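You operate a simulated robot arm through the tools that you are given. There is no shell and no other tool. Be economical: measure what you need, move in short steps, check, and stop when the job is done.

You run a simulated robot arm. Do the job below in one go: nothing can be reset, and whatever is moved stays where it is left.

JOB
Oil the stone and stone the burr off the steel plate, then lay the long bar on it.
Fine: oil from the green tin; the stone goes back where it lay; leave the knobs and the short bar.

Only the result counts: the job must be done as asked and must still hold three seconds after the hand-in. Knocking over, shifting, dropping, spilling or breaking anything else fails it.

ROBOT AND FRAMES
A 6-joint arm with a two-finger parallel gripper, fixed in place. Base frame: the origin is at the foot of the arm, x ahead of it, y to its left, z up. Readings come in mm, degrees, newtons and seconds.
With the tool pointing down near the work surface it reaches from about 240 to 660 mm from the base axis. Its first joint turns from -66.0 to 66.0 degrees. Payload 2.9 kg.
The tool frame sits at the grasp point between the pads (the TCP): z along the fingers, y along the line on which they close. The tips reach 30 mm beyond it. Largest opening 110 mm; finger width 20, thickness 10; the body of the gripper, 48 by 112 mm, starts 55 mm behind the TCP.
Orientation is told as [roll, pitch, yaw] about the base's x, y, z axes, in that order, counted from this pose: with the fingers straight down and closing along the base's y, the tool's x points along the base's -x, its y along +y and its z along -z.

CONTROLS
- The arm moves only by the tool arm_command. Its argument "increments" is a list that holds one entry, the list of rows, each a list of 7 numbers: the shift along the tool's x, y, z in mm, then the turn, a rotation vector about the tool's x, y, z in degrees, then the finger opening in mm, from 0 to 110. In form: [[[tx, ty, tz, wx, wy, wz, fingers], ...]]. A call has 1 to 10 rows; each row shifts and turns the commanded pose from where the row before left it, along the tool's axes as they then stand. Rows are played at 5 a second. More than 50 mm and 8.6 degrees between two rows, or a gripper value outside its range, and nothing of the call is played. Where a pose cannot be reached the arm comes as near as it can. A force on the tool above 40 N (or 10 N above the force at the start of the call, whichever is more), or a blocked arm, ends the call early, and 0.2 s more pass. Each finger travels about 108 mm/s and halts on what it meets, pressing with about 39 N; the grip force reading is that of the motor and also rises with nothing between the fingers. The clock runs only during rows and for 0.2 s after the last one: add rows that do not move to give the fingers time. It gives the time, the measured TCP pose, the force on the tool (base axes), the opening and the grip force at its end, in the units of the frame above (readings bear some noise), and new pictures: "show" is both (left out), scene, wrist or none.
- Cameras (640 x 400 px; columns grow to the right, rows downward): "scene" is fixed at [85.7, 447.5, 1385.8]; the picture's right is [-0.66, -0.75, 0.00], its down [-0.46, 0.41, -0.78] and it looks along [0.59, -0.52, -0.62] (base axes); focal length 367 px, centre (320, 200). "wrist" rides on the gripper at [-36, 0, -57] in the tool frame; the picture's right is [0.00, -1.00, 0.00], its down [0.97, 0.00, -0.24] and it looks along [0.24, 0.00, 0.97] (tool axes); focal length 218 px, centre (320, 200).
- locate(camera, pixels): for up to 12 pixels [column, row] of the newest picture of that camera ("zoom" is the newest enlarged one), the place [x, y, z] in the base frame of the surface seen there, good to about 2 mm, but the place of the scene camera against the robot may be out by one fixed shift of up to 12 mm in any direction. The clock stands still meanwhile.
- zoom(camera, box): a new picture of the part [left, top, right, bottom] of that camera's present view, enlarged. The clock stands still meanwhile.
- sign_off(): hands the job in; it is judged then, once.

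Keep the steps short. Do not move on a guess: measure, check each grasp and each placing, and mend mistakes. In all there are 80 turns and 120 pictures (those below and enlarged ones count). Leave the gripper open and the arm clear of the work at the hand-in unless told otherwise, and finish with a single line.

The tools are called after ">>>" by a JSON object that holds its "fn" and its "kwargs". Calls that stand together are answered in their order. arm_command: Moves the arm, as the interface text tells. Its arguments: {"type":"object","properties":{"increments":{"type":"array","items":{"type":"array","items":{"type":"array","items":{"type":"number"}}}},"show":{"type":"string","enum":["both","scene","wrist","none"]}},"required":["increments"]} The other tools are called the same way: locate (camera, pixels) gives the place of the surface under pixels of a picture; zoom (camera, box) takes an enlarged picture of a part of a camera's view; sign_off () hands the job in.

At the start:

```text
time_s: 0.0
eef_pos: [344.6, 196.0, 1156.9]
tool_rot: [0.0, 0.0, 0.1]
ft_force: [-0.2, 0.1, -0.2]
grip_width: 109.8
finger_force: 0.1
```

scene: 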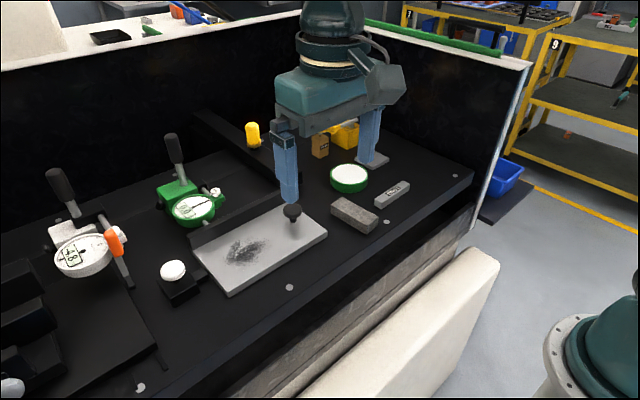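
wrist: 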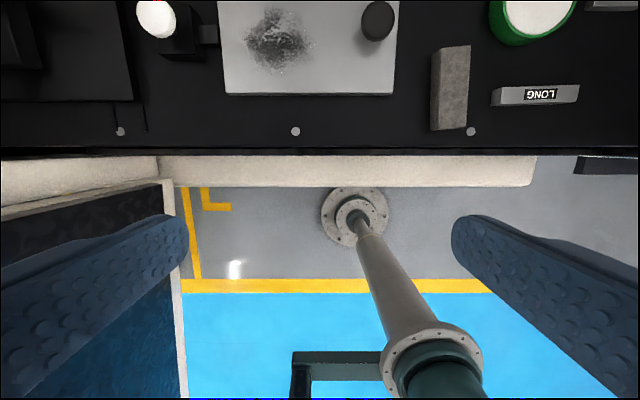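

I see a steel plate with a dark patch and a black knob, a grey stone at (354,214), a bar labelled LONG at (392,194), and a green round tin at (349,178). I'll enlarge the views to tell the details.

>>> {"fn": "zoom", "kwargs": {"camera": "scene", "box": [180, 110, 420, 300]}}

>>> {"fn": "zoom", "kwargs": {"camera": "wrist", "box": [100, 0, 640, 150]}}

>>> {"fn": "locate", "kwargs": {"camera": "scene", "pixels": [[354, 207], [349, 177], [392, 192], [245, 250], [293, 208], [316, 225], [230, 285], [321, 146], [254, 140], [205, 262], [289, 287], [386, 221]]}}

>>> {"fn": "locate", "kwargs": {"camera": "wrist", "pixels": [[452, 85], [535, 20], [537, 95], [278, 40], [377, 20], [227, 90], [393, 90], [120, 131], [295, 131], [471, 131]]}}

```text
2.11 times, centred on (300, 205) of scene
```

zoom: 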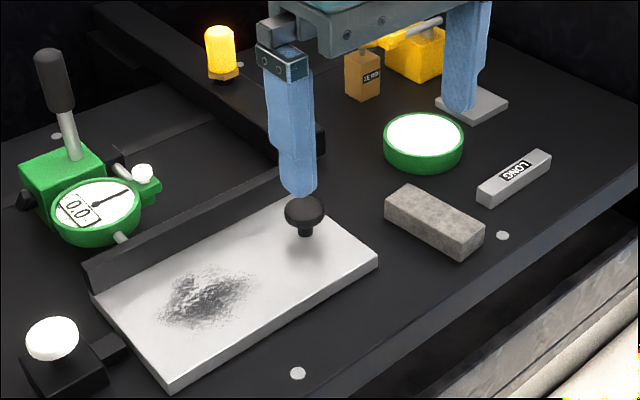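

```text
1.19 times, centred on (370, 75) of wrist
```

zoom: 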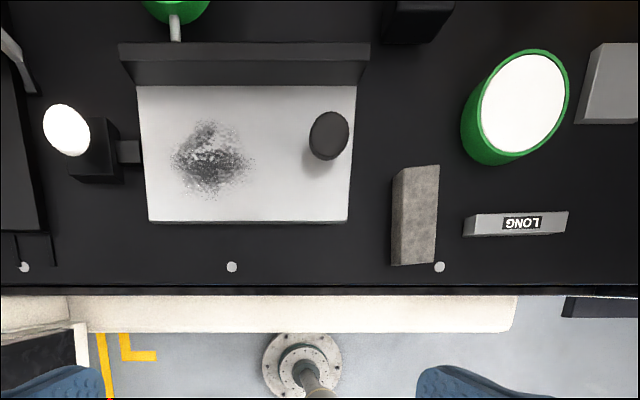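

```text
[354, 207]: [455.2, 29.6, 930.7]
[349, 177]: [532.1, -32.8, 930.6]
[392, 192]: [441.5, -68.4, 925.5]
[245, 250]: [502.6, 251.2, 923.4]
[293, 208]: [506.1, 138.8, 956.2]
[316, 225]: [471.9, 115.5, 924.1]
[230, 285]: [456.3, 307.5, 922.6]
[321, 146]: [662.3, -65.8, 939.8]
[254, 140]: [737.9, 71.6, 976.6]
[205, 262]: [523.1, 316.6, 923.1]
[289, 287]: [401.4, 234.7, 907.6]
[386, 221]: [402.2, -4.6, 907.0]
```

```text
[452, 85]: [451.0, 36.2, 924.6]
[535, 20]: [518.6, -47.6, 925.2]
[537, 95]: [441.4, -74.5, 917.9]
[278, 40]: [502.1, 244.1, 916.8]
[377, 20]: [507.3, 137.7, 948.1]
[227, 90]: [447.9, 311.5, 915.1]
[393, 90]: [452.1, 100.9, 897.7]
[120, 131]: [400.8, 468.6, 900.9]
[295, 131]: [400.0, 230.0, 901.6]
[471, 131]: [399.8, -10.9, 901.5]
```

The plate is at z≈917 top, and the stone is by (455,33). I still need to see the whole bench clearly, in particular the short bar and the grey block on the right. I'll move high over the middle of it (no descent).

>>> {"fn": "arm_command", "kwargs": {"increments": [[[-40, -40, 0, 0, 0, 0, 110], [-40, -40, 0, 0, 0, 0, 110], [-40, -40, 0, 0, 0, 0, 110], [-30, -30, 0, 0, 0, 0, 110], [0, 0, 0, 0, 0, 0, 110]]]}}

```text
refused: row 1 steps farther than a row can; nothing moved
```

The diagonal exceeded 50 mm; I'll use smaller steps.

>>> {"fn": "arm_command", "kwargs": {"increments": [[[-33, -33, 0, 0, 0, 0, 110], [-33, -33, 0, 0, 0, 0, 110], [-33, -33, 0, 0, 0, 0, 110], [-33, -33, 0, 0, 0, 0, 110], [-20, -20, 0, 0, 0, 0, 110], [0, 0, 0, 0, 0, 0, 110]]]}}

```text
time_s: 1.4
eef_pos: [498.9, 45.1, 1156.0]
tool_rot: [0.0, 0.0, 0.0]
ft_force: [-0.3, 0.8, 0.0]
grip_width: 110.0
finger_force: 0.2
```

scene: 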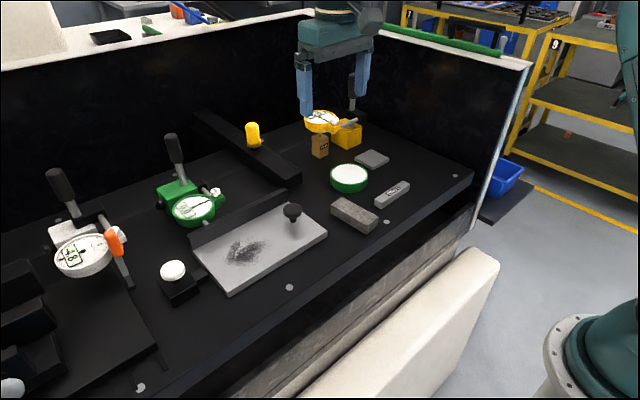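
wrist: 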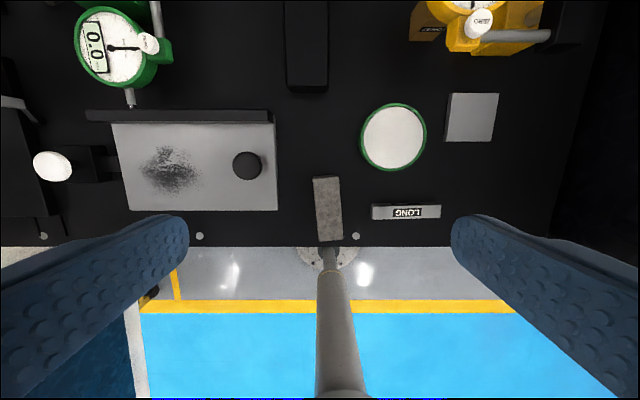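

Now it's unobstructed. I'll enlarge both views to read the labels and find what the tin, grey square and small block are.

>>> {"fn": "zoom", "kwargs": {"camera": "wrist", "box": [300, 0, 560, 250]}}

>>> {"fn": "zoom", "kwargs": {"camera": "scene", "box": [290, 90, 420, 240]}}

>>> {"fn": "zoom", "kwargs": {"camera": "wrist", "box": [20, 80, 340, 250]}}

>>> {"fn": "locate", "kwargs": {"camera": "wrist", "pixels": [[328, 195], [319, 180], [337, 179], [343, 238], [319, 240], [393, 137], [362, 137], [425, 137], [393, 105], [393, 167], [375, 213], [437, 212]]}}

>>> {"fn": "locate", "kwargs": {"camera": "wrist", "pixels": [[114, 126], [273, 126], [129, 208], [276, 208], [247, 165], [145, 170], [195, 175], [170, 150], [170, 192], [472, 117], [190, 116], [431, 30]]}}

```text
1.60 times, centred on (430, 125) of wrist
```

zoom: 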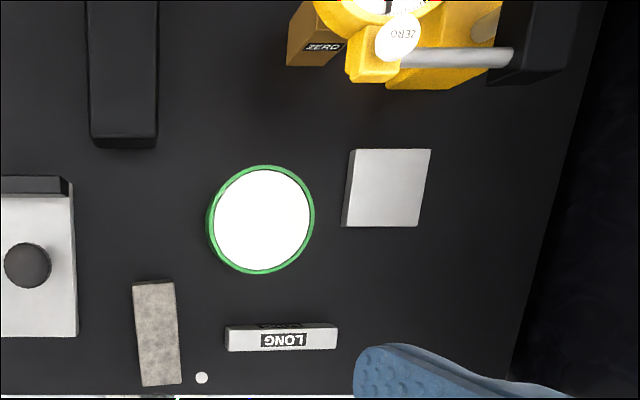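

```text
2.67 times, centred on (355, 165) of scene
```

zoom: 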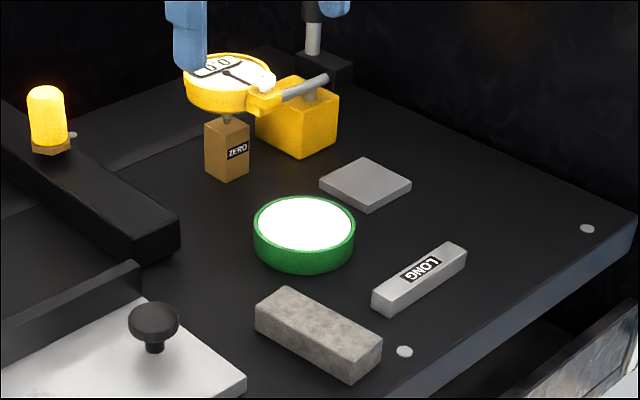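

```text
2.00 times, centred on (180, 165) of wrist
```

zoom: 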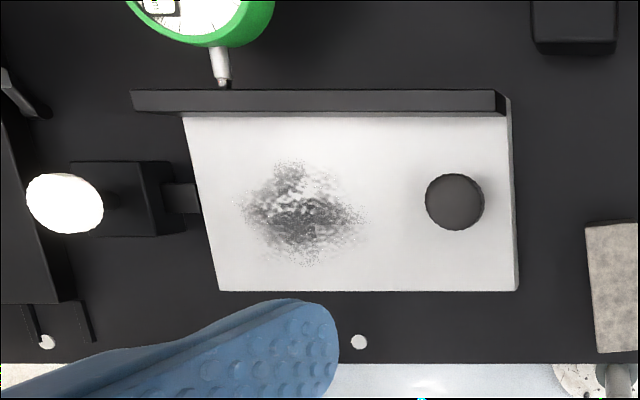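

```text
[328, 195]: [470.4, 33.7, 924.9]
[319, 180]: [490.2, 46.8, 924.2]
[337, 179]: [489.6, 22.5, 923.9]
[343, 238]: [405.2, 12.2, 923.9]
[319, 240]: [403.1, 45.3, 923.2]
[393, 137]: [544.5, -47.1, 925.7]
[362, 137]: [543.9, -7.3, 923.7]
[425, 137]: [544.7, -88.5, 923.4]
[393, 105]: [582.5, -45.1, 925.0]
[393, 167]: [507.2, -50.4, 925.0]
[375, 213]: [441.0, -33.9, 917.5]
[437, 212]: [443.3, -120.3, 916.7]
```

```text
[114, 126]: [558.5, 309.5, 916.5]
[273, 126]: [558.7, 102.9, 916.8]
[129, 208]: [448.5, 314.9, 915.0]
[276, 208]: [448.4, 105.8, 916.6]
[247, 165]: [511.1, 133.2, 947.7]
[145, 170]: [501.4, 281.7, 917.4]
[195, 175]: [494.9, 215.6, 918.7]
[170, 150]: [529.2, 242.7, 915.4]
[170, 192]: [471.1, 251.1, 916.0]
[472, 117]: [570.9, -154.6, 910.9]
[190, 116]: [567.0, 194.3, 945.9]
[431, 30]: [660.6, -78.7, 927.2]
```

Labels: the "LONG" bar is at (442,-77), and the white-faced green tin is centred near (545,-48). I'll look at the left part of the bench for a short bar.

>>> {"fn": "zoom", "kwargs": {"camera": "scene", "box": [0, 150, 240, 400]}}

>>> {"fn": "zoom", "kwargs": {"camera": "scene", "box": [180, 100, 310, 200]}}

```text
1.60 times, centred on (120, 275) of scene
```

zoom: 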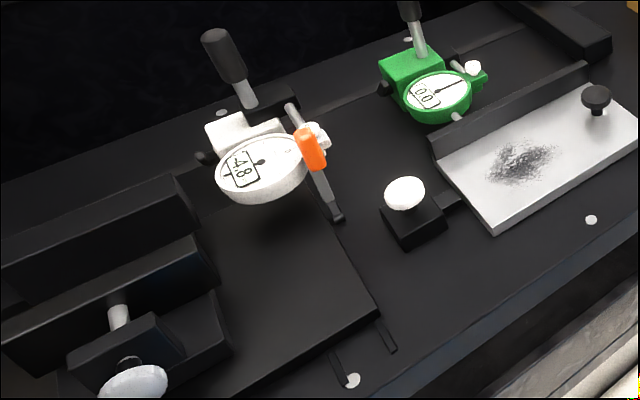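

```text
4.00 times, centred on (245, 150) of scene
```

zoom: 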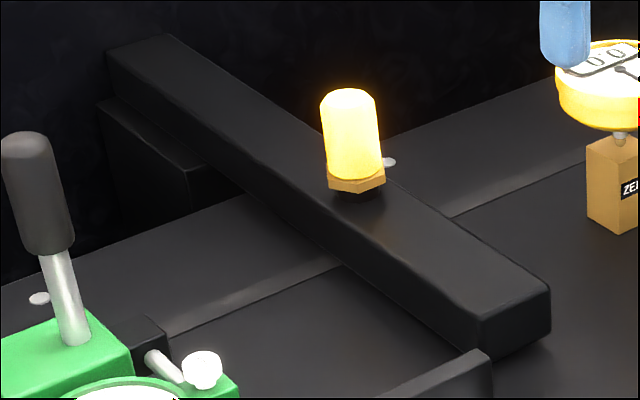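

No other loose bar is visible; only the one marked LONG is to be moved. Next I measure the stone's orientation and the tin's rim against its pad, using an enlarged wrist view.

>>> {"fn": "zoom", "kwargs": {"camera": "wrist", "box": [300, 90, 460, 250]}}

```text
2.50 times, centred on (380, 170) of wrist
```

zoom: 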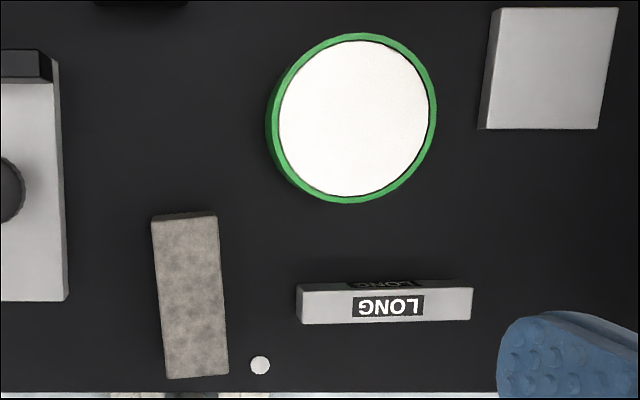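

>>> {"fn": "locate", "kwargs": {"camera": "zoom", "pixels": [[156, 240], [164, 360], [213, 235], [223, 360], [186, 221], [196, 374], [355, 120], [300, 110], [355, 60], [410, 120], [350, 185], [430, 115]]}}

>>> {"fn": "locate", "kwargs": {"camera": "zoom", "pixels": [[304, 293], [303, 320], [468, 290], [468, 316], [390, 293], [390, 320], [350, 36], [345, 199], [271, 115], [433, 100], [283, 340]]}}

```text
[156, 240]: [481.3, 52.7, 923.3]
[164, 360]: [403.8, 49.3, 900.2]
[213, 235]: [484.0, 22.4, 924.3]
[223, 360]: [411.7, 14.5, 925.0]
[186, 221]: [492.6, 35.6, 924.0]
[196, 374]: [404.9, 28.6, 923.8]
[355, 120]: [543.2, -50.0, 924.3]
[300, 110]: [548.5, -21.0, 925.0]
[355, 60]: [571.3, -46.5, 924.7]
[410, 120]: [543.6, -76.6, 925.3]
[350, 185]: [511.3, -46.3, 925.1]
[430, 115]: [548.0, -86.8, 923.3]
```

```text
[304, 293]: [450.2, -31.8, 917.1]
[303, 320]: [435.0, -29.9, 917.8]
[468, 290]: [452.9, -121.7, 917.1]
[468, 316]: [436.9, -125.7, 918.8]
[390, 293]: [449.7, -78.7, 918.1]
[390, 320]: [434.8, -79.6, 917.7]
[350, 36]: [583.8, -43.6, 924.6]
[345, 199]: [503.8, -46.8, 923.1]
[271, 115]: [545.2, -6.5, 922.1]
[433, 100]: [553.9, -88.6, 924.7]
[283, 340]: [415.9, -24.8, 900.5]
```

The stone's centre is about (448.5, 34), turned ~+5.5°, 90 × 33 × 24 mm. The tin's pad is flush with its rim (z≈925). I go above the stone, turn with it, opening 70.

>>> {"fn": "arm_command", "kwargs": {"increments": [[[25, -6, 30, 0, 0, -2.7, 110], [25, -5, 30, 0, 0, -2.8, 90], [0, 0, 45, 0, 0, 0, 70], [0, 0, 45, 0, 0, 0, 70], [0, 0, 0, 0, 0, 0, 70]]], "show": "both"}}

```text
time_s: 2.6
eef_pos: [449.1, 32.7, 1006.3]
tool_rot: [0.0, 0.1, 5.5]
ft_force: [0.0, -0.4, -0.4]
grip_width: 70.3
finger_force: 0.0
```

scene: 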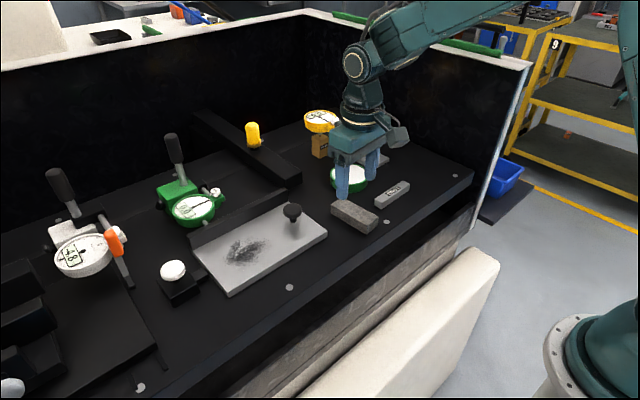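
wrist: 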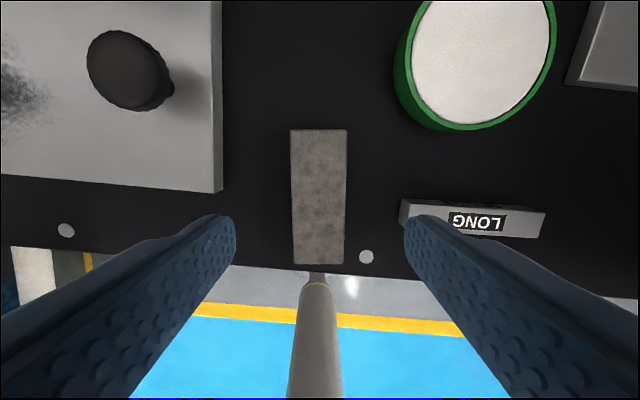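

The stone now lies upright in the wrist view (columns 290–347), so the turn matches. I check its edges from here.

>>> {"fn": "locate", "kwargs": {"camera": "wrist", "pixels": [[293, 150], [344, 150], [295, 245], [341, 245], [318, 132], [318, 261]]}}

```text
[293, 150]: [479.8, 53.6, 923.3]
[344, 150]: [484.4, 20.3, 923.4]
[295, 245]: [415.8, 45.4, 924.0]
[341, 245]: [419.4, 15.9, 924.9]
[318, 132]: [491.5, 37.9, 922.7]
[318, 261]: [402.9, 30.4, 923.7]
```

Centre is (447.3, 34). I'll nudge 1 mm, go down to z≈940 (tips 10 mm above the bench), and close.

>>> {"fn": "arm_command", "kwargs": {"increments": [[[1.5, 1.2, 36, 0, 0, 0, 70], [0, 0, 30, 0, 0, 0, 70], [0, 0, 0, 0, 0, 0, 70], [0, 0, 0, 0, 0, 0, 50], [0, 0, 0, 0, 0, 0, 36], [0, 0, 0, 0, 0, 0, 26], [0, 0, 0, 0, 0, 0, 20], [0, 0, 0, 0, 0, 0, 20]]], "show": "scene"}}

```text
time_s: 4.4
eef_pos: [446.0, 34.0, 940.0]
tool_rot: [0.0, 0.0, 5.5]
ft_force: [0.3, -0.2, 0.0]
grip_width: 35.2
finger_force: 39.5
```

scene: 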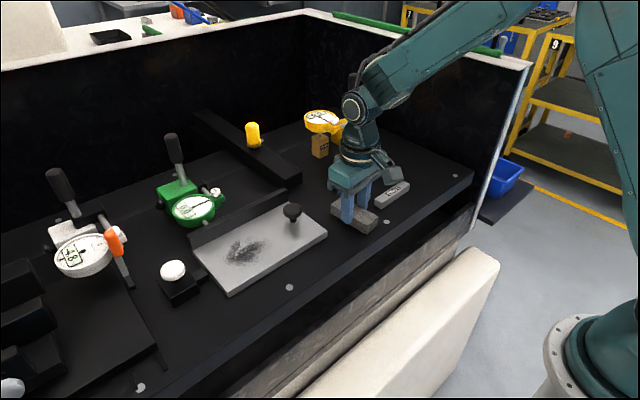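

Gripped at 35.2 mm; the resting pose is TCP (446, 34, 940), yaw 5.5. I lift 60 mm and check.

>>> {"fn": "arm_command", "kwargs": {"increments": [[[0, 0, -20, 0, 0, 0, 20], [0, 0, -40, 0, 0, 0, 20], [0, 0, 0, 0, 0, 0, 20]]]}}

```text
time_s: 5.2
eef_pos: [445.2, 34.0, 999.6]
tool_rot: [-0.1, -0.1, 5.5]
ft_force: [-0.3, -0.5, -0.7]
grip_width: 35.4
finger_force: 39.3
```

scene: 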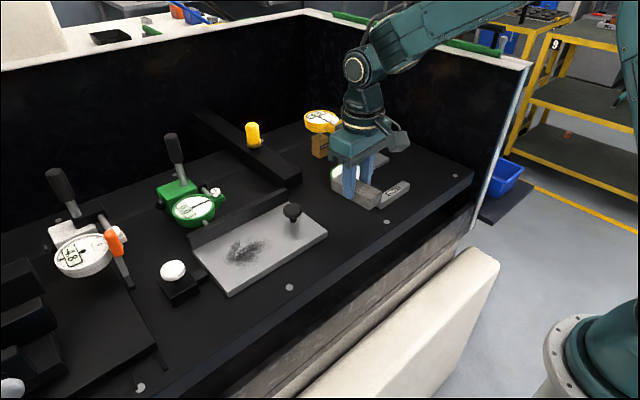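
wrist: 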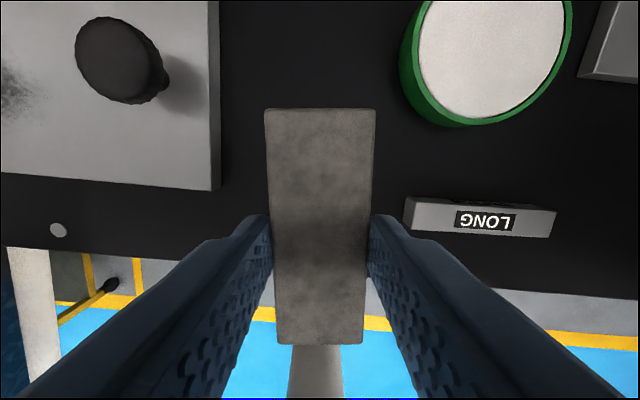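

The stone is held level. I move it over the tin centre (544,-47.5), 35 mm above contact.

>>> {"fn": "arm_command", "kwargs": {"increments": [[[-30.2, -30.2, 0, 0, 0, 0, 20], [-30.2, -30.2, 0, 0, 0, 0, 20], [-30.1, -30.2, 0, 0, 0, 0, 20], [0, 0, 20, 0, 0, 0, 20], [0, 0, 0, 0, 0, 0, 20]]]}}

```text
time_s: 6.4
eef_pos: [544.7, -47.2, 979.8]
tool_rot: [0.0, 0.0, 5.6]
ft_force: [-0.3, -0.7, -2.0]
grip_width: 35.2
finger_force: 39.1
```

scene: 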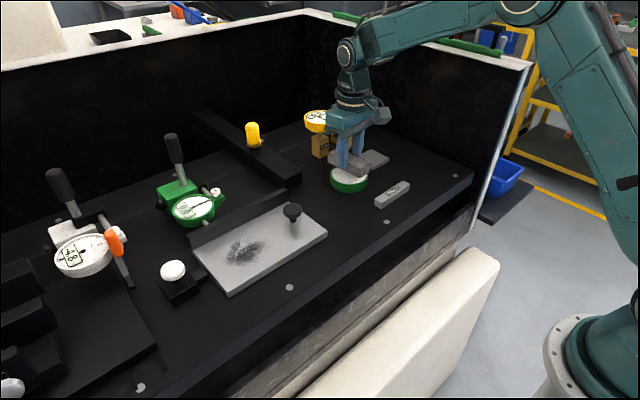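
wrist: 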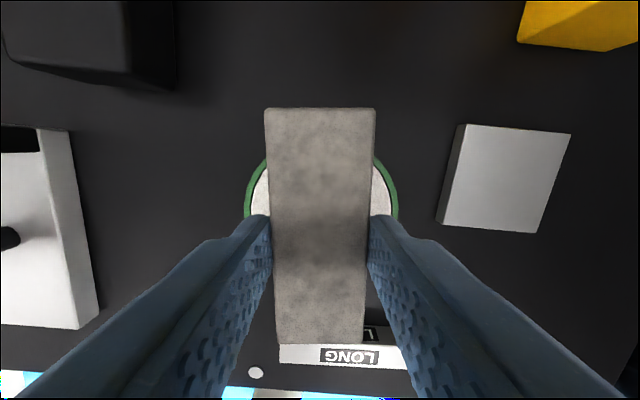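

Centred over the pad, clear all round. I descend to contact in small steps.

>>> {"fn": "arm_command", "kwargs": {"increments": [[[0, 0, 8, 0, 0, 0, 20], [0, 0, 4, 0, 0, 0, 20], [0, 0, 1.5, 0, 0, 0, 20], [0, 0, 1, 0, 0, 0, 20], [0, 0, 0, 0, 0, 0, 20]]], "show": "scene"}}

```text
time_s: 7.6
eef_pos: [544.8, -47.7, 966.1]
tool_rot: [0.0, 0.1, 5.5]
ft_force: [-0.5, 0.2, -2.2]
grip_width: 35.4
finger_force: 38.8
```

scene: 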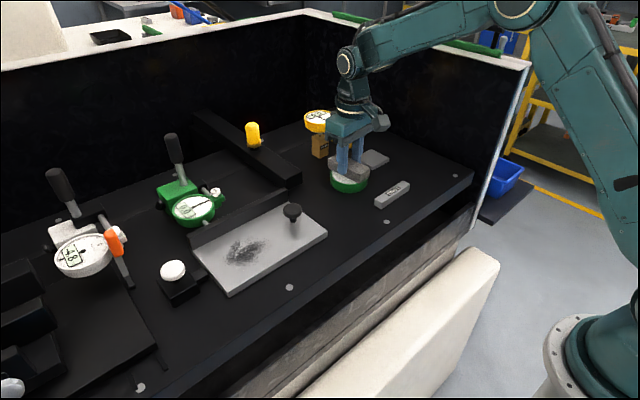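

No contact yet (about −2 N, the stone's own weight). A few finer steps.

>>> {"fn": "arm_command", "kwargs": {"increments": [[[0, 0, 0.7, 0, 0, 0, 20], [0, 0, 0.7, 0, 0, 0, 20], [0, 0, 0.6, 0, 0, 0, 20], [0, 0, 0, 0, 0, 0, 20]]], "show": "none"}}

```text
time_s: 8.6
eef_pos: [543.6, -48.5, 963.3]
tool_rot: [0.0, 0.1, 5.5]
ft_force: [0.0, 1.1, 0.5]
grip_width: 35.2
finger_force: 39.2
```

Load is coming off (+0.5 N): first touch. I press about 1.5 mm more.

>>> {"fn": "arm_command", "kwargs": {"increments": [[[0, 0, 0.5, 0, 0, 0, 20], [0, 0, 0.5, 0, 0, 0, 20], [0, 0, 0.5, 0, 0, 0, 20], [0, 0, 0, 0, 0, 0, 20], [0, 0, 0, 0, 0, 0, 20]]], "show": "none"}}

```text
time_s: 9.8
eef_pos: [544.0, -48.3, 964.3]
tool_rot: [0.0, -0.2, 5.5]
ft_force: [-4.9, 1.1, 24.3]
grip_width: 35.2
finger_force: 38.9
```

It presses with 24 N on the pad. I hold for a second, then lift 40 mm and look.

>>> {"fn": "arm_command", "kwargs": {"increments": [[[0, 0, -0.3, 0, 0, 0, 20], [0, 0, 0, 0, 0, 0, 20], [0, 0, 0, 0, 0, 0, 20], [0, 0, 0, 0, 0, 0, 20], [0, 0, 0, 0, 0, 0, 20], [0, 0, 0, 0, 0, 0, 20], [0, 0, -5, 0, 0, 0, 20], [0, 0, -30, 0, 0, 0, 20], [0, 0, 0, 0, 0, 0, 20]]]}}

```text
time_s: 11.8
eef_pos: [542.4, -49.4, 996.7]
tool_rot: [0.1, 0.1, 5.4]
ft_force: [-1.0, -1.8, -1.5]
grip_width: 35.4
finger_force: 39.1
```

scene: 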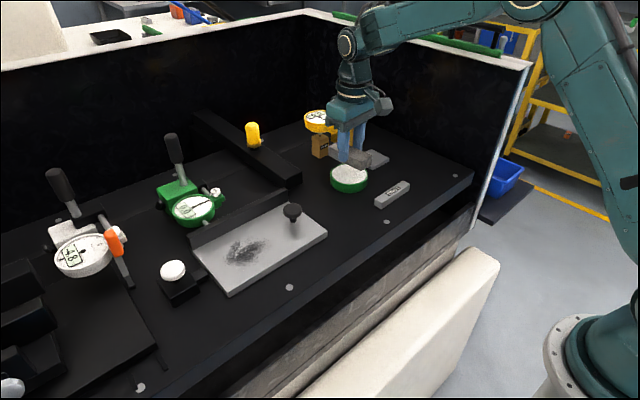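
wrist: 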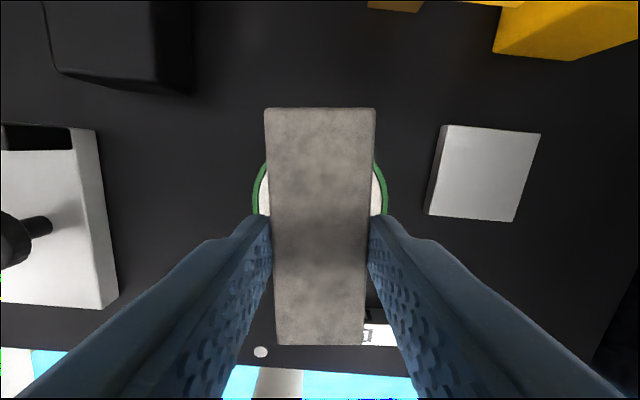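

I enlarge the view of stone and tin to see whether the oil took and the tin stayed.

>>> {"fn": "zoom", "kwargs": {"camera": "scene", "box": [310, 130, 420, 210]}}

```text
5.00 times, centred on (365, 170) of scene
```

zoom: 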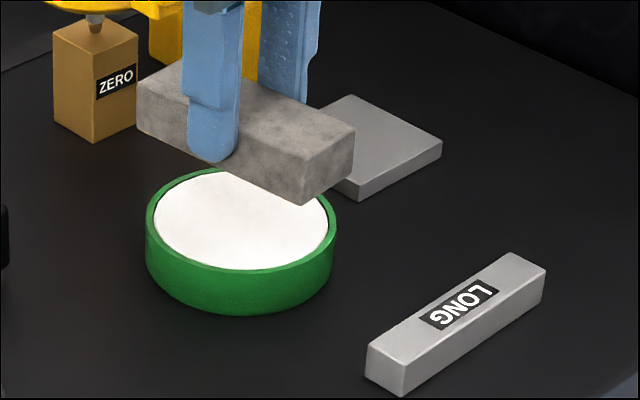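

No visible tell. I compare heights of the pad and rim more carefully, to be sure the pad and not the rim was touched.

>>> {"fn": "locate", "kwargs": {"camera": "zoom", "pixels": [[200, 200], [240, 220], [180, 230], [240, 255], [290, 240], [170, 210], [154, 240], [200, 267], [250, 271], [300, 257], [328, 228], [160, 195]]}}

```text
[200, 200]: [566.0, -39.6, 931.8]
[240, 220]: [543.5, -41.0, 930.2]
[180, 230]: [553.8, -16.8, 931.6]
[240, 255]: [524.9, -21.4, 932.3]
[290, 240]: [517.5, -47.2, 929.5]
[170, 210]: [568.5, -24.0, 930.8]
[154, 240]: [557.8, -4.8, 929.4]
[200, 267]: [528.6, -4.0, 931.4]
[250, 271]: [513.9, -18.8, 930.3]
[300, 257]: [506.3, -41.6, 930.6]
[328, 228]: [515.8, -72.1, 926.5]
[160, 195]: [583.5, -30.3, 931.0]
```

Pad ≥ rim, so the pad was touched: the stone is oiled. Next: raise, and carry it over the plate to above the burr at (500,248), well above the knob (z 948).

>>> {"fn": "arm_command", "kwargs": {"increments": [[[0, 0, -40, 0, 0, 0, 20], [1.9, 43.1, 0, 0, 0, 0, 20], [1.9, 43.1, 0, 0, 0, 0, 20], [1.9, 43.1, 0, 0, 0, 0, 20], [1.9, 43.1, 0, 0, 0, 0, 20], [1.9, 43.1, 0, 0, 0, 0, 20], [1.9, 43.1, 0, 0, 0, 0, 20], [1.9, 43.1, 0, 0, 0, 0, 20], [0, 0, 0, 0, 0, 0, 20]]]}}

```text
time_s: 13.8
eef_pos: [501.1, 250.4, 1037.7]
tool_rot: [0.1, 0.0, 5.5]
ft_force: [-0.9, 0.9, -2.5]
grip_width: 35.5
finger_force: 39.2
```

scene: 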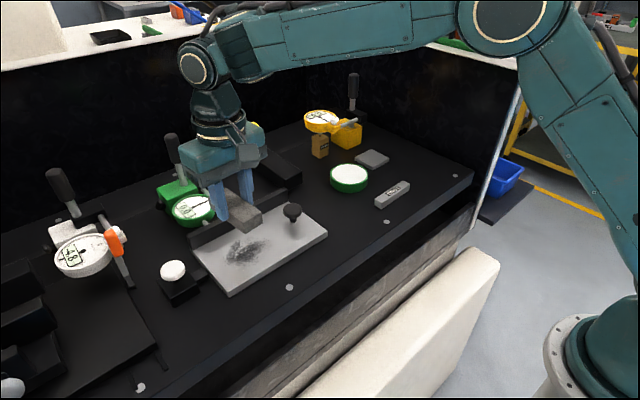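
wrist: 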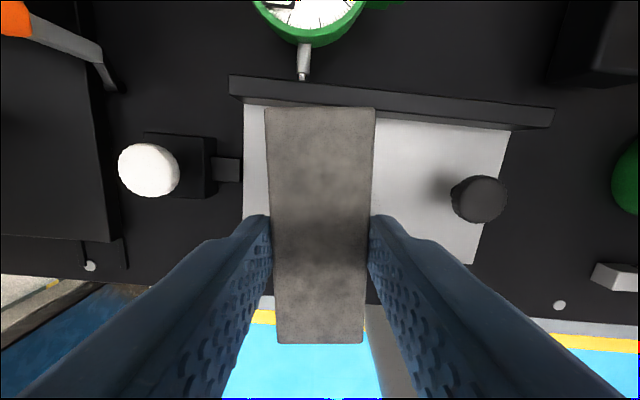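

Over the burr with clearances fine (fence starts at x≈560, stone end ≈546). I descend to 5 mm above contact (TCP ≈962).

>>> {"fn": "arm_command", "kwargs": {"increments": [[[2, 0, 40, 0, 0, 0, 20], [0, 0, 30, 0, 0, 0, 20], [0, 0, 5, 0, 0, 0, 20], [0, 0, 2, 0, 0, 0, 20], [0, 0, 0, 0, 0, 0, 20]]]}}

```text
time_s: 15.0
eef_pos: [499.7, 250.6, 960.5]
tool_rot: [0.0, 0.0, 5.5]
ft_force: [-0.7, -0.6, -1.3]
grip_width: 35.5
finger_force: 39.2
```

scene: 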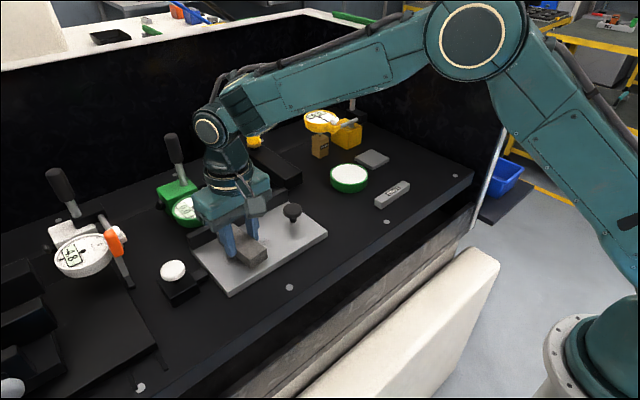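
wrist: 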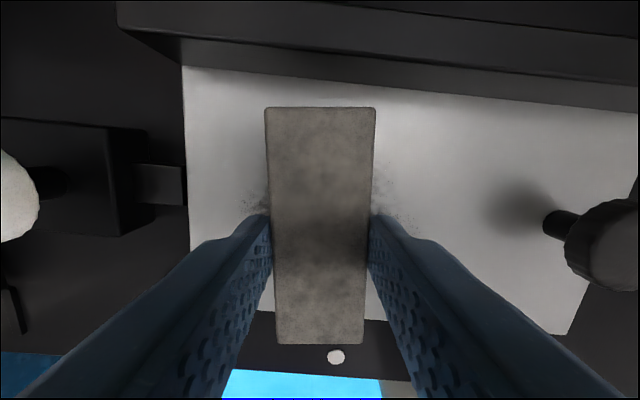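

Burr speckles show on both sides of the stone; clear of fence, clamp and knob. I lower finely to contact.

>>> {"fn": "arm_command", "kwargs": {"increments": [[[0, 0, 1, 0, 0, 0, 20], [0, 0, 1, 0, 0, 0, 20], [0, 0, 0.7, 0, 0, 0, 20], [0, 0, 0.7, 0, 0, 0, 20], [0, 0, 0, 0, 0, 0, 20]]], "show": "none"}}

```text
time_s: 16.2
eef_pos: [499.9, 252.3, 956.4]
tool_rot: [0.0, 0.0, 5.5]
ft_force: [0.7, 0.2, -1.7]
grip_width: 35.3
finger_force: 39.3
```

>>> {"fn": "arm_command", "kwargs": {"increments": [[[0, 0, 0.6, 0, 0, 0, 20], [0, 0, 0.5, 0, 0, 0, 20], [0, 0, 0.5, 0, 0, 0, 20], [0, 0, 0, 0, 0, 0, 20]]], "show": "none"}}

```text
time_s: 17.2
eef_pos: [499.9, 250.1, 956.0]
tool_rot: [0.0, 0.0, 5.5]
ft_force: [-1.3, -1.6, 3.3]
grip_width: 35.4
finger_force: 39.3
```

Contact at about 5 N. I press slightly more and start rubbing ±20 mm across the burr.

>>> {"fn": "arm_command", "kwargs": {"increments": [[[0, 0, 0.3, 0, 0, 0, 20], [0, 10, 0, 0, 0, 0, 20], [0, 10, 0, 0, 0, 0, 20], [0, -10, 0, 0, 0, 0, 20], [0, -10, 0, 0, 0, 0, 20], [0, -10, 0, 0, 0, 0, 20], [0, -10, 0, 0, 0, 0, 20], [0, 10, 0, 0, 0, 0, 20], [0, 10, 0, 0, 0, 0, 20], [0, 0, 0, 0, 0, 0, 20]]]}}

```text
time_s: 19.4
eef_pos: [500.7, 251.9, 956.9]
tool_rot: [0.1, 0.0, 5.4]
ft_force: [1.5, -5.6, 9.9]
grip_width: 35.5
finger_force: 39.4
```

scene: 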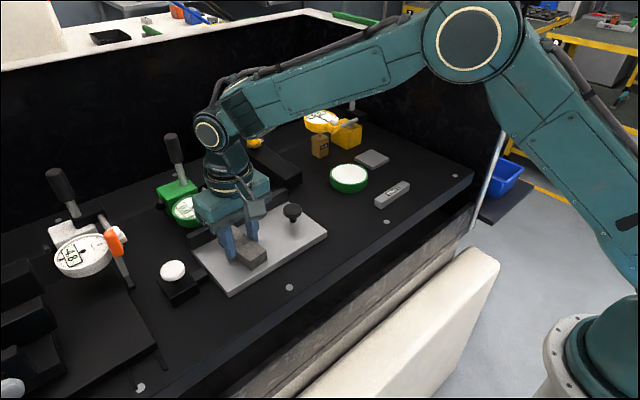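
wrist: 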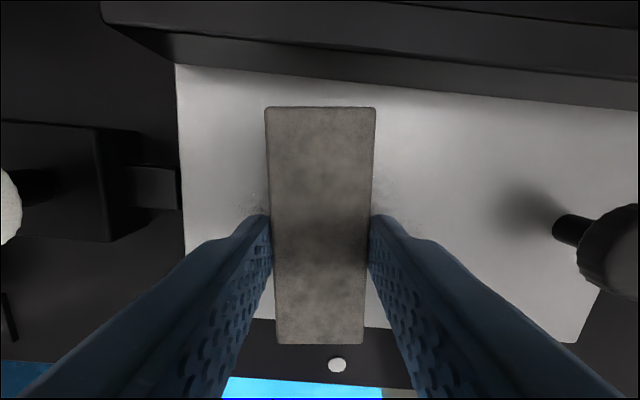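

The speckles are fading; 10 N press, plate still in place. I keep rubbing with a wider sweep.

>>> {"fn": "arm_command", "kwargs": {"increments": [[[0, 14, 0, 0, 0, 0, 20], [0, 14, 0, 0, 0, 0, 20], [0, -14, 0, 0, 0, 0, 20], [0, -14, 0, 0, 0, 0, 20], [0, -14, 0, 0, 0, 0, 20], [0, -14, 0, 0, 0, 0, 20], [0, 14, 0, 0, 0, 0, 20], [0, 14, 0, 0, 0, 0, 20]]], "show": "none"}}

>>> {"fn": "arm_command", "kwargs": {"increments": [[[0, 14, 0, 0, 0, 0, 20], [0, 14, 0, 0, 0, 0, 20], [0, -14, 0, 0, 0, 0, 20], [0, -14, 0, 0, 0, 0, 20], [0, -14, 0, 0, 0, 0, 20], [0, -14, 0, 0, 0, 0, 20], [0, 14, 0, 0, 0, 0, 20], [0, 14, 0, 0, 0, 0, 20]]], "show": "both"}}

```text
time_s: 21.2
eef_pos: [500.5, 249.7, 955.1]
tool_rot: [0.1, -0.1, 5.4]
ft_force: [-0.1, -4.4, 10.6]
grip_width: 35.3
finger_force: 39.1
```

```text
time_s: 23.0
eef_pos: [501.8, 250.4, 957.0]
tool_rot: [0.0, 0.1, 5.4]
ft_force: [0.8, -4.4, 11.1]
grip_width: 35.2
finger_force: 39.6
```

scene: 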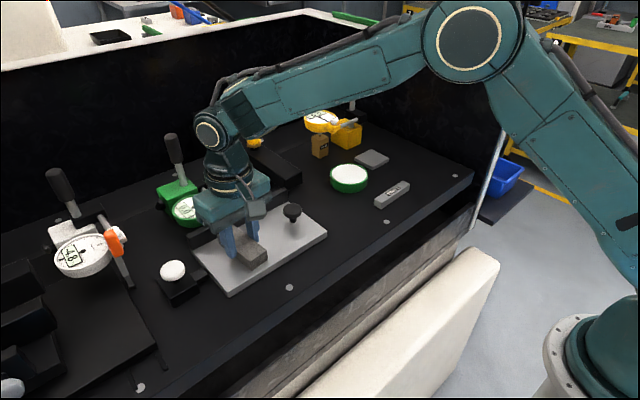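
wrist: 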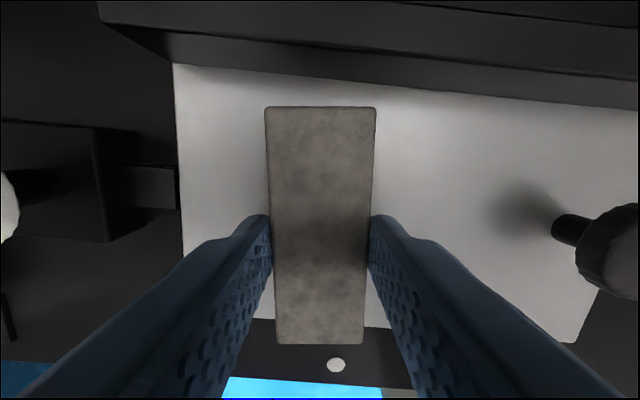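

The sides are clean now. I lift straight up 80 mm and shift aside to see what was under the stone.

>>> {"fn": "arm_command", "kwargs": {"increments": [[[0, 0, -4, 0, 0, 0, 20], [0, 0, -36, 0, 0, 0, 20], [0, 0, -40, 0, 0, 0, 20], [0, -45, 0, 0, 0, 0, 20], [0, -45, 0, 0, 0, 0, 20], [0, -30, 0, 0, 0, 0, 20], [0, 0, 0, 0, 0, 0, 20]]]}}

>>> {"fn": "zoom", "kwargs": {"camera": "scene", "box": [180, 180, 340, 300]}}

```text
time_s: 24.6
eef_pos: [512.2, 131.7, 1036.2]
tool_rot: [-0.1, 0.1, 5.5]
ft_force: [1.0, 1.0, -1.2]
grip_width: 35.2
finger_force: 38.9
```

scene: 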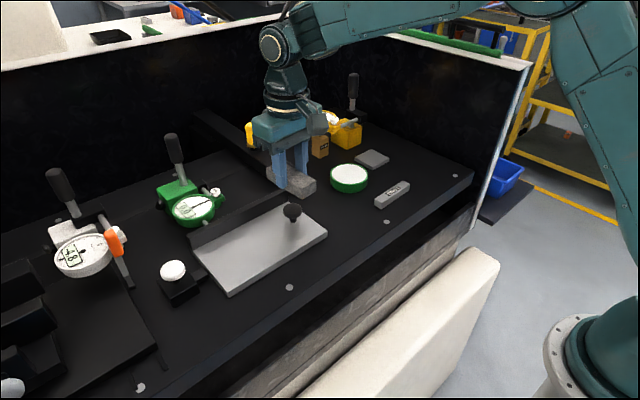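
wrist: 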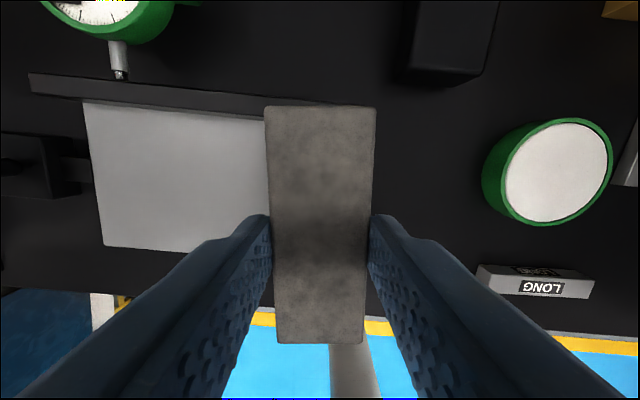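

```text
3.33 times, centred on (260, 240) of scene
```

zoom: 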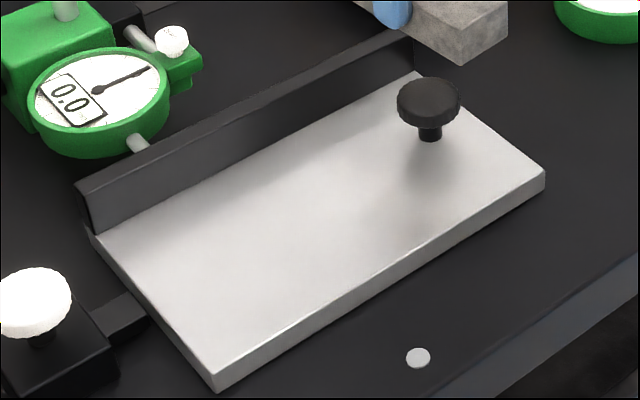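

The plate is bright and clean and the dial still reads 0.0. Now I carry the stone back above its resting pose and check from there.

>>> {"fn": "arm_command", "kwargs": {"increments": [[[25.2, -30.4, 0, 0, 0, 0, 20], [25, -30.4, 0, 0, 0, 0, 20], [25, -30.3, 0, 0, 0, 0, 20], [0, 0, 45, 0, 0, 0, 20], [0, 0, 35, 0, 0, 0, 20], [0, 0, 10, 0, 0, 0, 20], [0, 0, 0, 0, 0, 0, 20]]]}}

```text
time_s: 26.2
eef_pos: [445.6, 33.0, 945.6]
tool_rot: [0.0, 0.0, 5.5]
ft_force: [-0.2, 0.3, -1.5]
grip_width: 35.2
finger_force: 39.2
```

scene: 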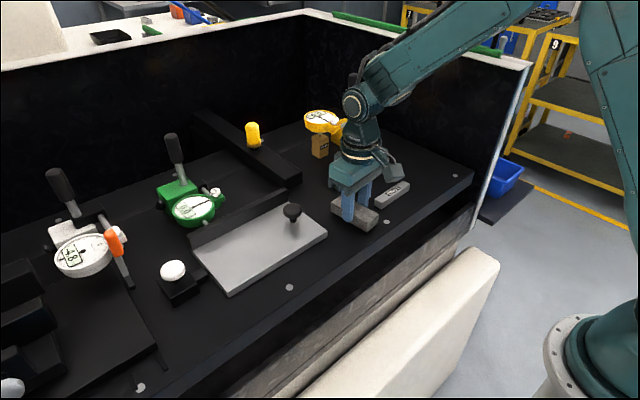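
wrist: 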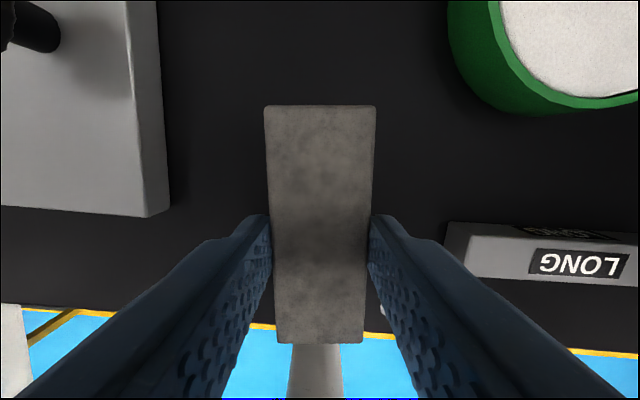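

Above its spot at z 945.6; I lower the last 5 mm gently.

>>> {"fn": "arm_command", "kwargs": {"increments": [[[0, 0, 2, 0, 0, 0, 20], [0, 0, 1.5, 0, 0, 0, 20], [0, 0, 1, 0, 0, 0, 20], [0, 0, 0.5, 0, 0, 0, 20], [0, 0, 0, 0, 0, 0, 20]]], "show": "none"}}

```text
time_s: 27.4
eef_pos: [446.0, 34.8, 939.9]
tool_rot: [-0.1, -0.1, 5.6]
ft_force: [-0.4, 0.5, -1.1]
grip_width: 35.4
finger_force: 38.8
```

>>> {"fn": "arm_command", "kwargs": {"increments": [[[0, 0, 0.4, 0, 0, 0, 20], [0, 0, 0.4, 0, 0, 0, 20], [0, 0, 0, 0, 0, 0, 20]]], "show": "none"}}

```text
time_s: 28.2
eef_pos: [444.9, 33.5, 938.0]
tool_rot: [0.1, 0.0, 5.5]
ft_force: [-0.2, -0.3, -1.5]
grip_width: 35.3
finger_force: 39.1
```

Still no contact (−1.5 N); it slid up slightly in the grip while pressing. A bit lower.

>>> {"fn": "arm_command", "kwargs": {"increments": [[[0, 0, 0.4, 0, 0, 0, 20], [0, 0, 0.4, 0, 0, 0, 20], [0, 0, 0, 0, 0, 0, 20]]], "show": "none"}}

```text
time_s: 29.0
eef_pos: [444.7, 33.6, 939.4]
tool_rot: [0.0, 0.1, 5.4]
ft_force: [-3.1, 0.2, 8.9]
grip_width: 35.6
finger_force: 39.0
```

It sits on the bench (9 N). I open the fingers and rise.

>>> {"fn": "arm_command", "kwargs": {"increments": [[[0, 0, 0, 0, 0, 0, 45], [0, 0, 0, 0, 0, 0, 65], [0, 0, 0, 0, 0, 0, 65], [0, 0, -30, 0, 0, 0, 65], [0, 0, -40, 0, 0, 0, 65], [0, 0, 0, 0, 0, 0, 65]]]}}

>>> {"fn": "locate", "kwargs": {"camera": "wrist", "pixels": [[293, 150], [344, 150], [295, 245], [341, 245], [318, 134], [318, 259]]}}

```text
time_s: 30.4
eef_pos: [445.4, 32.7, 1010.1]
tool_rot: [0.1, 0.0, 5.6]
ft_force: [0.0, -0.1, 0.2]
grip_width: 64.9
finger_force: 0.1
```

scene: 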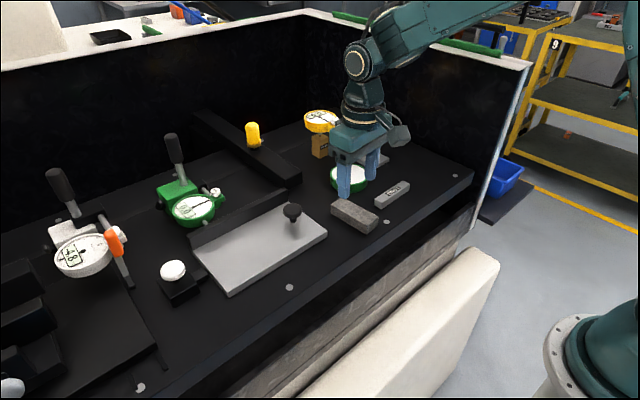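
wrist: 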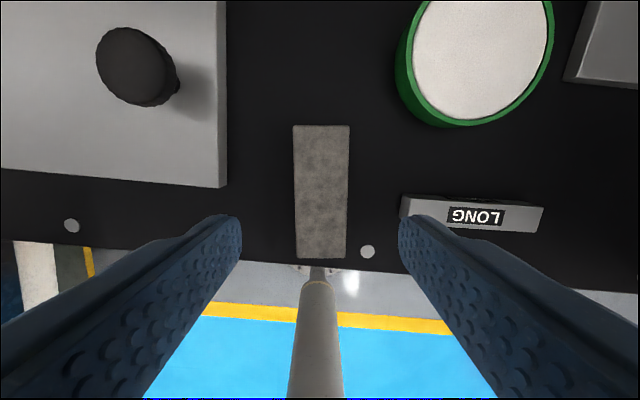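

```text
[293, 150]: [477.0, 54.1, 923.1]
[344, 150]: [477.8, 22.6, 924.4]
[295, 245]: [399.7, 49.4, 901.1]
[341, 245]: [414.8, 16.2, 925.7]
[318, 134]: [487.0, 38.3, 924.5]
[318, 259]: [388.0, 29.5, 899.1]
```

>>> {"fn": "locate", "kwargs": {"camera": "wrist", "pixels": [[297, 150], [347, 150], [299, 240], [343, 240], [321, 128], [321, 255]]}}

>>> {"fn": "zoom", "kwargs": {"camera": "scene", "box": [290, 90, 420, 240]}}

```text
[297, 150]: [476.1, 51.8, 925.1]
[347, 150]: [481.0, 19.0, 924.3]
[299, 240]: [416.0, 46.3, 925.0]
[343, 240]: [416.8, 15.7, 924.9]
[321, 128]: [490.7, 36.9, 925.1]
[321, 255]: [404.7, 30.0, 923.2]
```

```text
2.67 times, centred on (355, 165) of scene
```

zoom: 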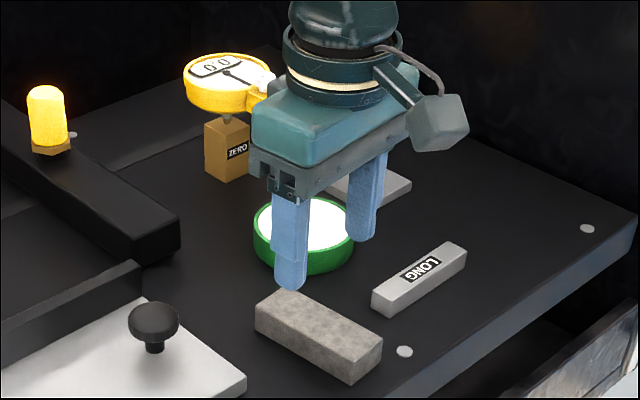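

The stone is back at the same place and pixels as at the start. Next the LONG bar: centre (443,-77), 93 mm long along y, 17 wide. The 110 mm opening spans its length, so I grip it by its ends without turning the wrist. I move above it, yaw → 1.4°.

>>> {"fn": "arm_command", "kwargs": {"increments": [[[4.3, -36.4, 0, 0, 0, 0, 90], [4.3, -36.4, 0, 0, 0, 0, 110], [4.3, -36.5, 0, 0, 0, 0, 110], [0, 0, 0, 0, 0, 4.1, 110], [0, 0, 0, 0, 0, 0, 110]]]}}

>>> {"fn": "zoom", "kwargs": {"camera": "wrist", "box": [220, 110, 420, 260]}}

```text
time_s: 31.6
eef_pos: [442.3, -76.9, 1008.6]
tool_rot: [0.0, -0.1, 1.4]
ft_force: [0.2, 0.2, -0.2]
grip_width: 109.9
finger_force: 0.0
```

scene: 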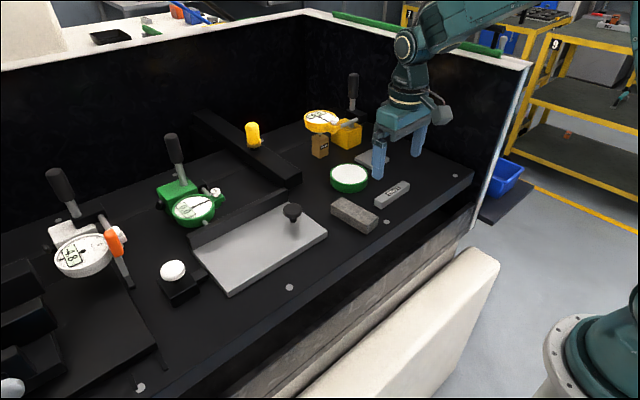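
wrist: 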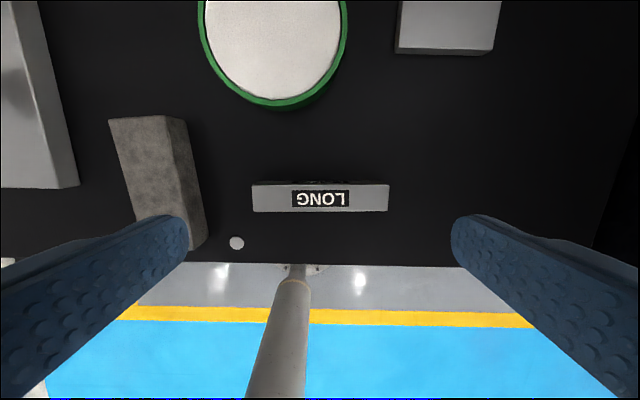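

```text
2.67 times, centred on (320, 185) of wrist
```

zoom: 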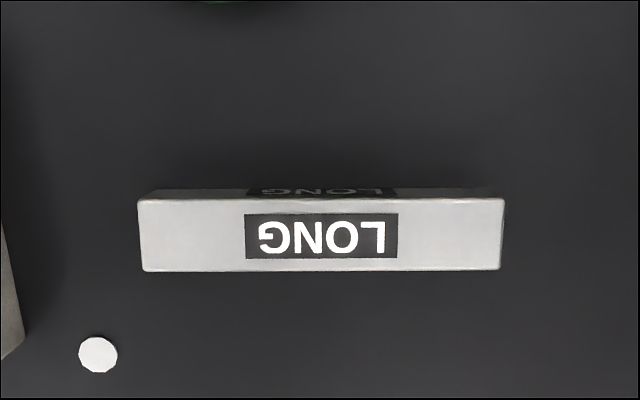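

>>> {"fn": "locate", "kwargs": {"camera": "zoom", "pixels": [[144, 235], [498, 235], [170, 204], [470, 204], [170, 267], [470, 267], [320, 205], [320, 265]]}}

```text
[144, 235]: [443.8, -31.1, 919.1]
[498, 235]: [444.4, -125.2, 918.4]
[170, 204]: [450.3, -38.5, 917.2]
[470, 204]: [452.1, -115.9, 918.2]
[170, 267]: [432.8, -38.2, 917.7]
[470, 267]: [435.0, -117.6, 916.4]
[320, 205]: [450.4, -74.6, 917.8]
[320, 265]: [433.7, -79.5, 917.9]
```

Bar centre (442.6,-78). I shift 1 mm, descend to z≈937 and close on the ends gently.

>>> {"fn": "arm_command", "kwargs": {"increments": [[[0, -1.2, 36, 0, 0, 0, 110], [0, 0, 30, 0, 0, 0, 110], [0, 0, 5.5, 0, 0, 0, 110], [0, 0, 0, 0, 0, 0, 110], [0, 0, 0, 0, 0, 0, 102], [0, 0, 0, 0, 0, 0, 96], [0, 0, 0, 0, 0, 0, 90], [0, 0, 0, 0, 0, 0, 84], [0, 0, 0, 0, 0, 0, 84]]]}}

```text
time_s: 33.6
eef_pos: [443.7, -77.4, 937.5]
tool_rot: [0.0, 0.0, 1.4]
ft_force: [0.1, -0.3, 0.0]
grip_width: 95.5
finger_force: 38.7
```

scene: 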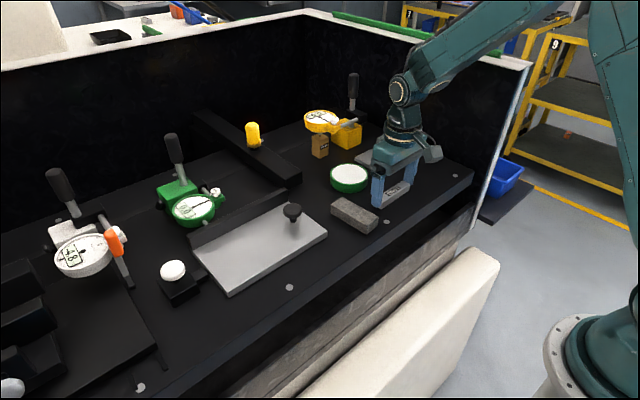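
wrist: 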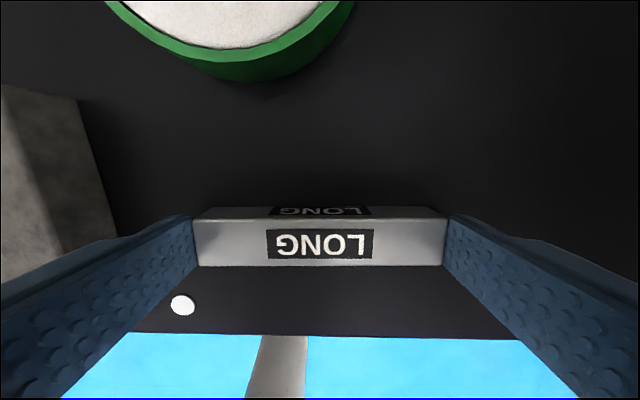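

Gripped by its ends at 95.5 mm. I lift 20 mm slowly, then 70 more, and look.

>>> {"fn": "arm_command", "kwargs": {"increments": [[[0, 0, -10, 0, 0, 0, 84], [0, 0, -20, 0, 0, 0, 84], [0, 0, -35, 0, 0, 0, 84], [0, 0, -35, 0, 0, 0, 84], [0, 0, 0, 0, 0, 0, 84]]]}}

```text
time_s: 34.8
eef_pos: [442.3, -77.4, 1037.4]
tool_rot: [0.0, 0.0, 1.3]
ft_force: [0.3, 0.1, -2.2]
grip_width: 95.3
finger_force: 38.7
```

scene: 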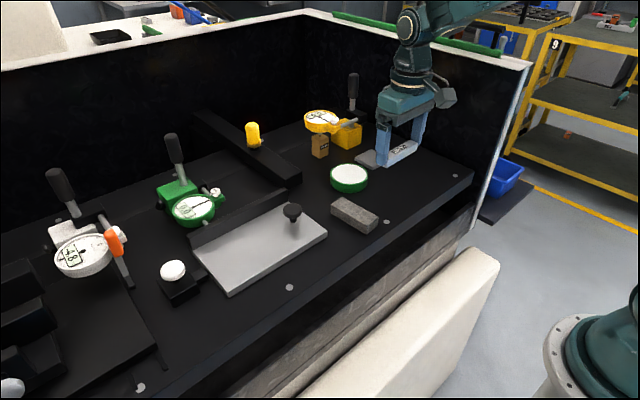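
wrist: 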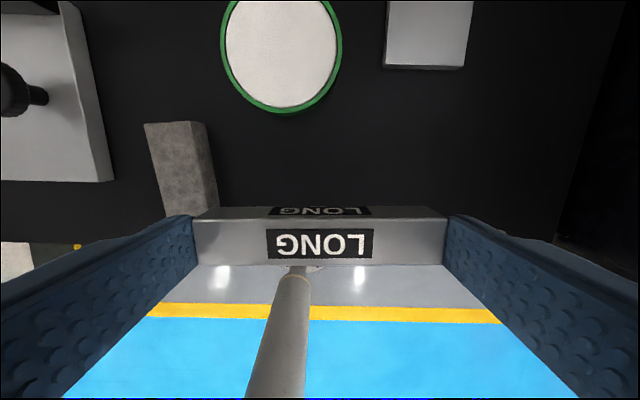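

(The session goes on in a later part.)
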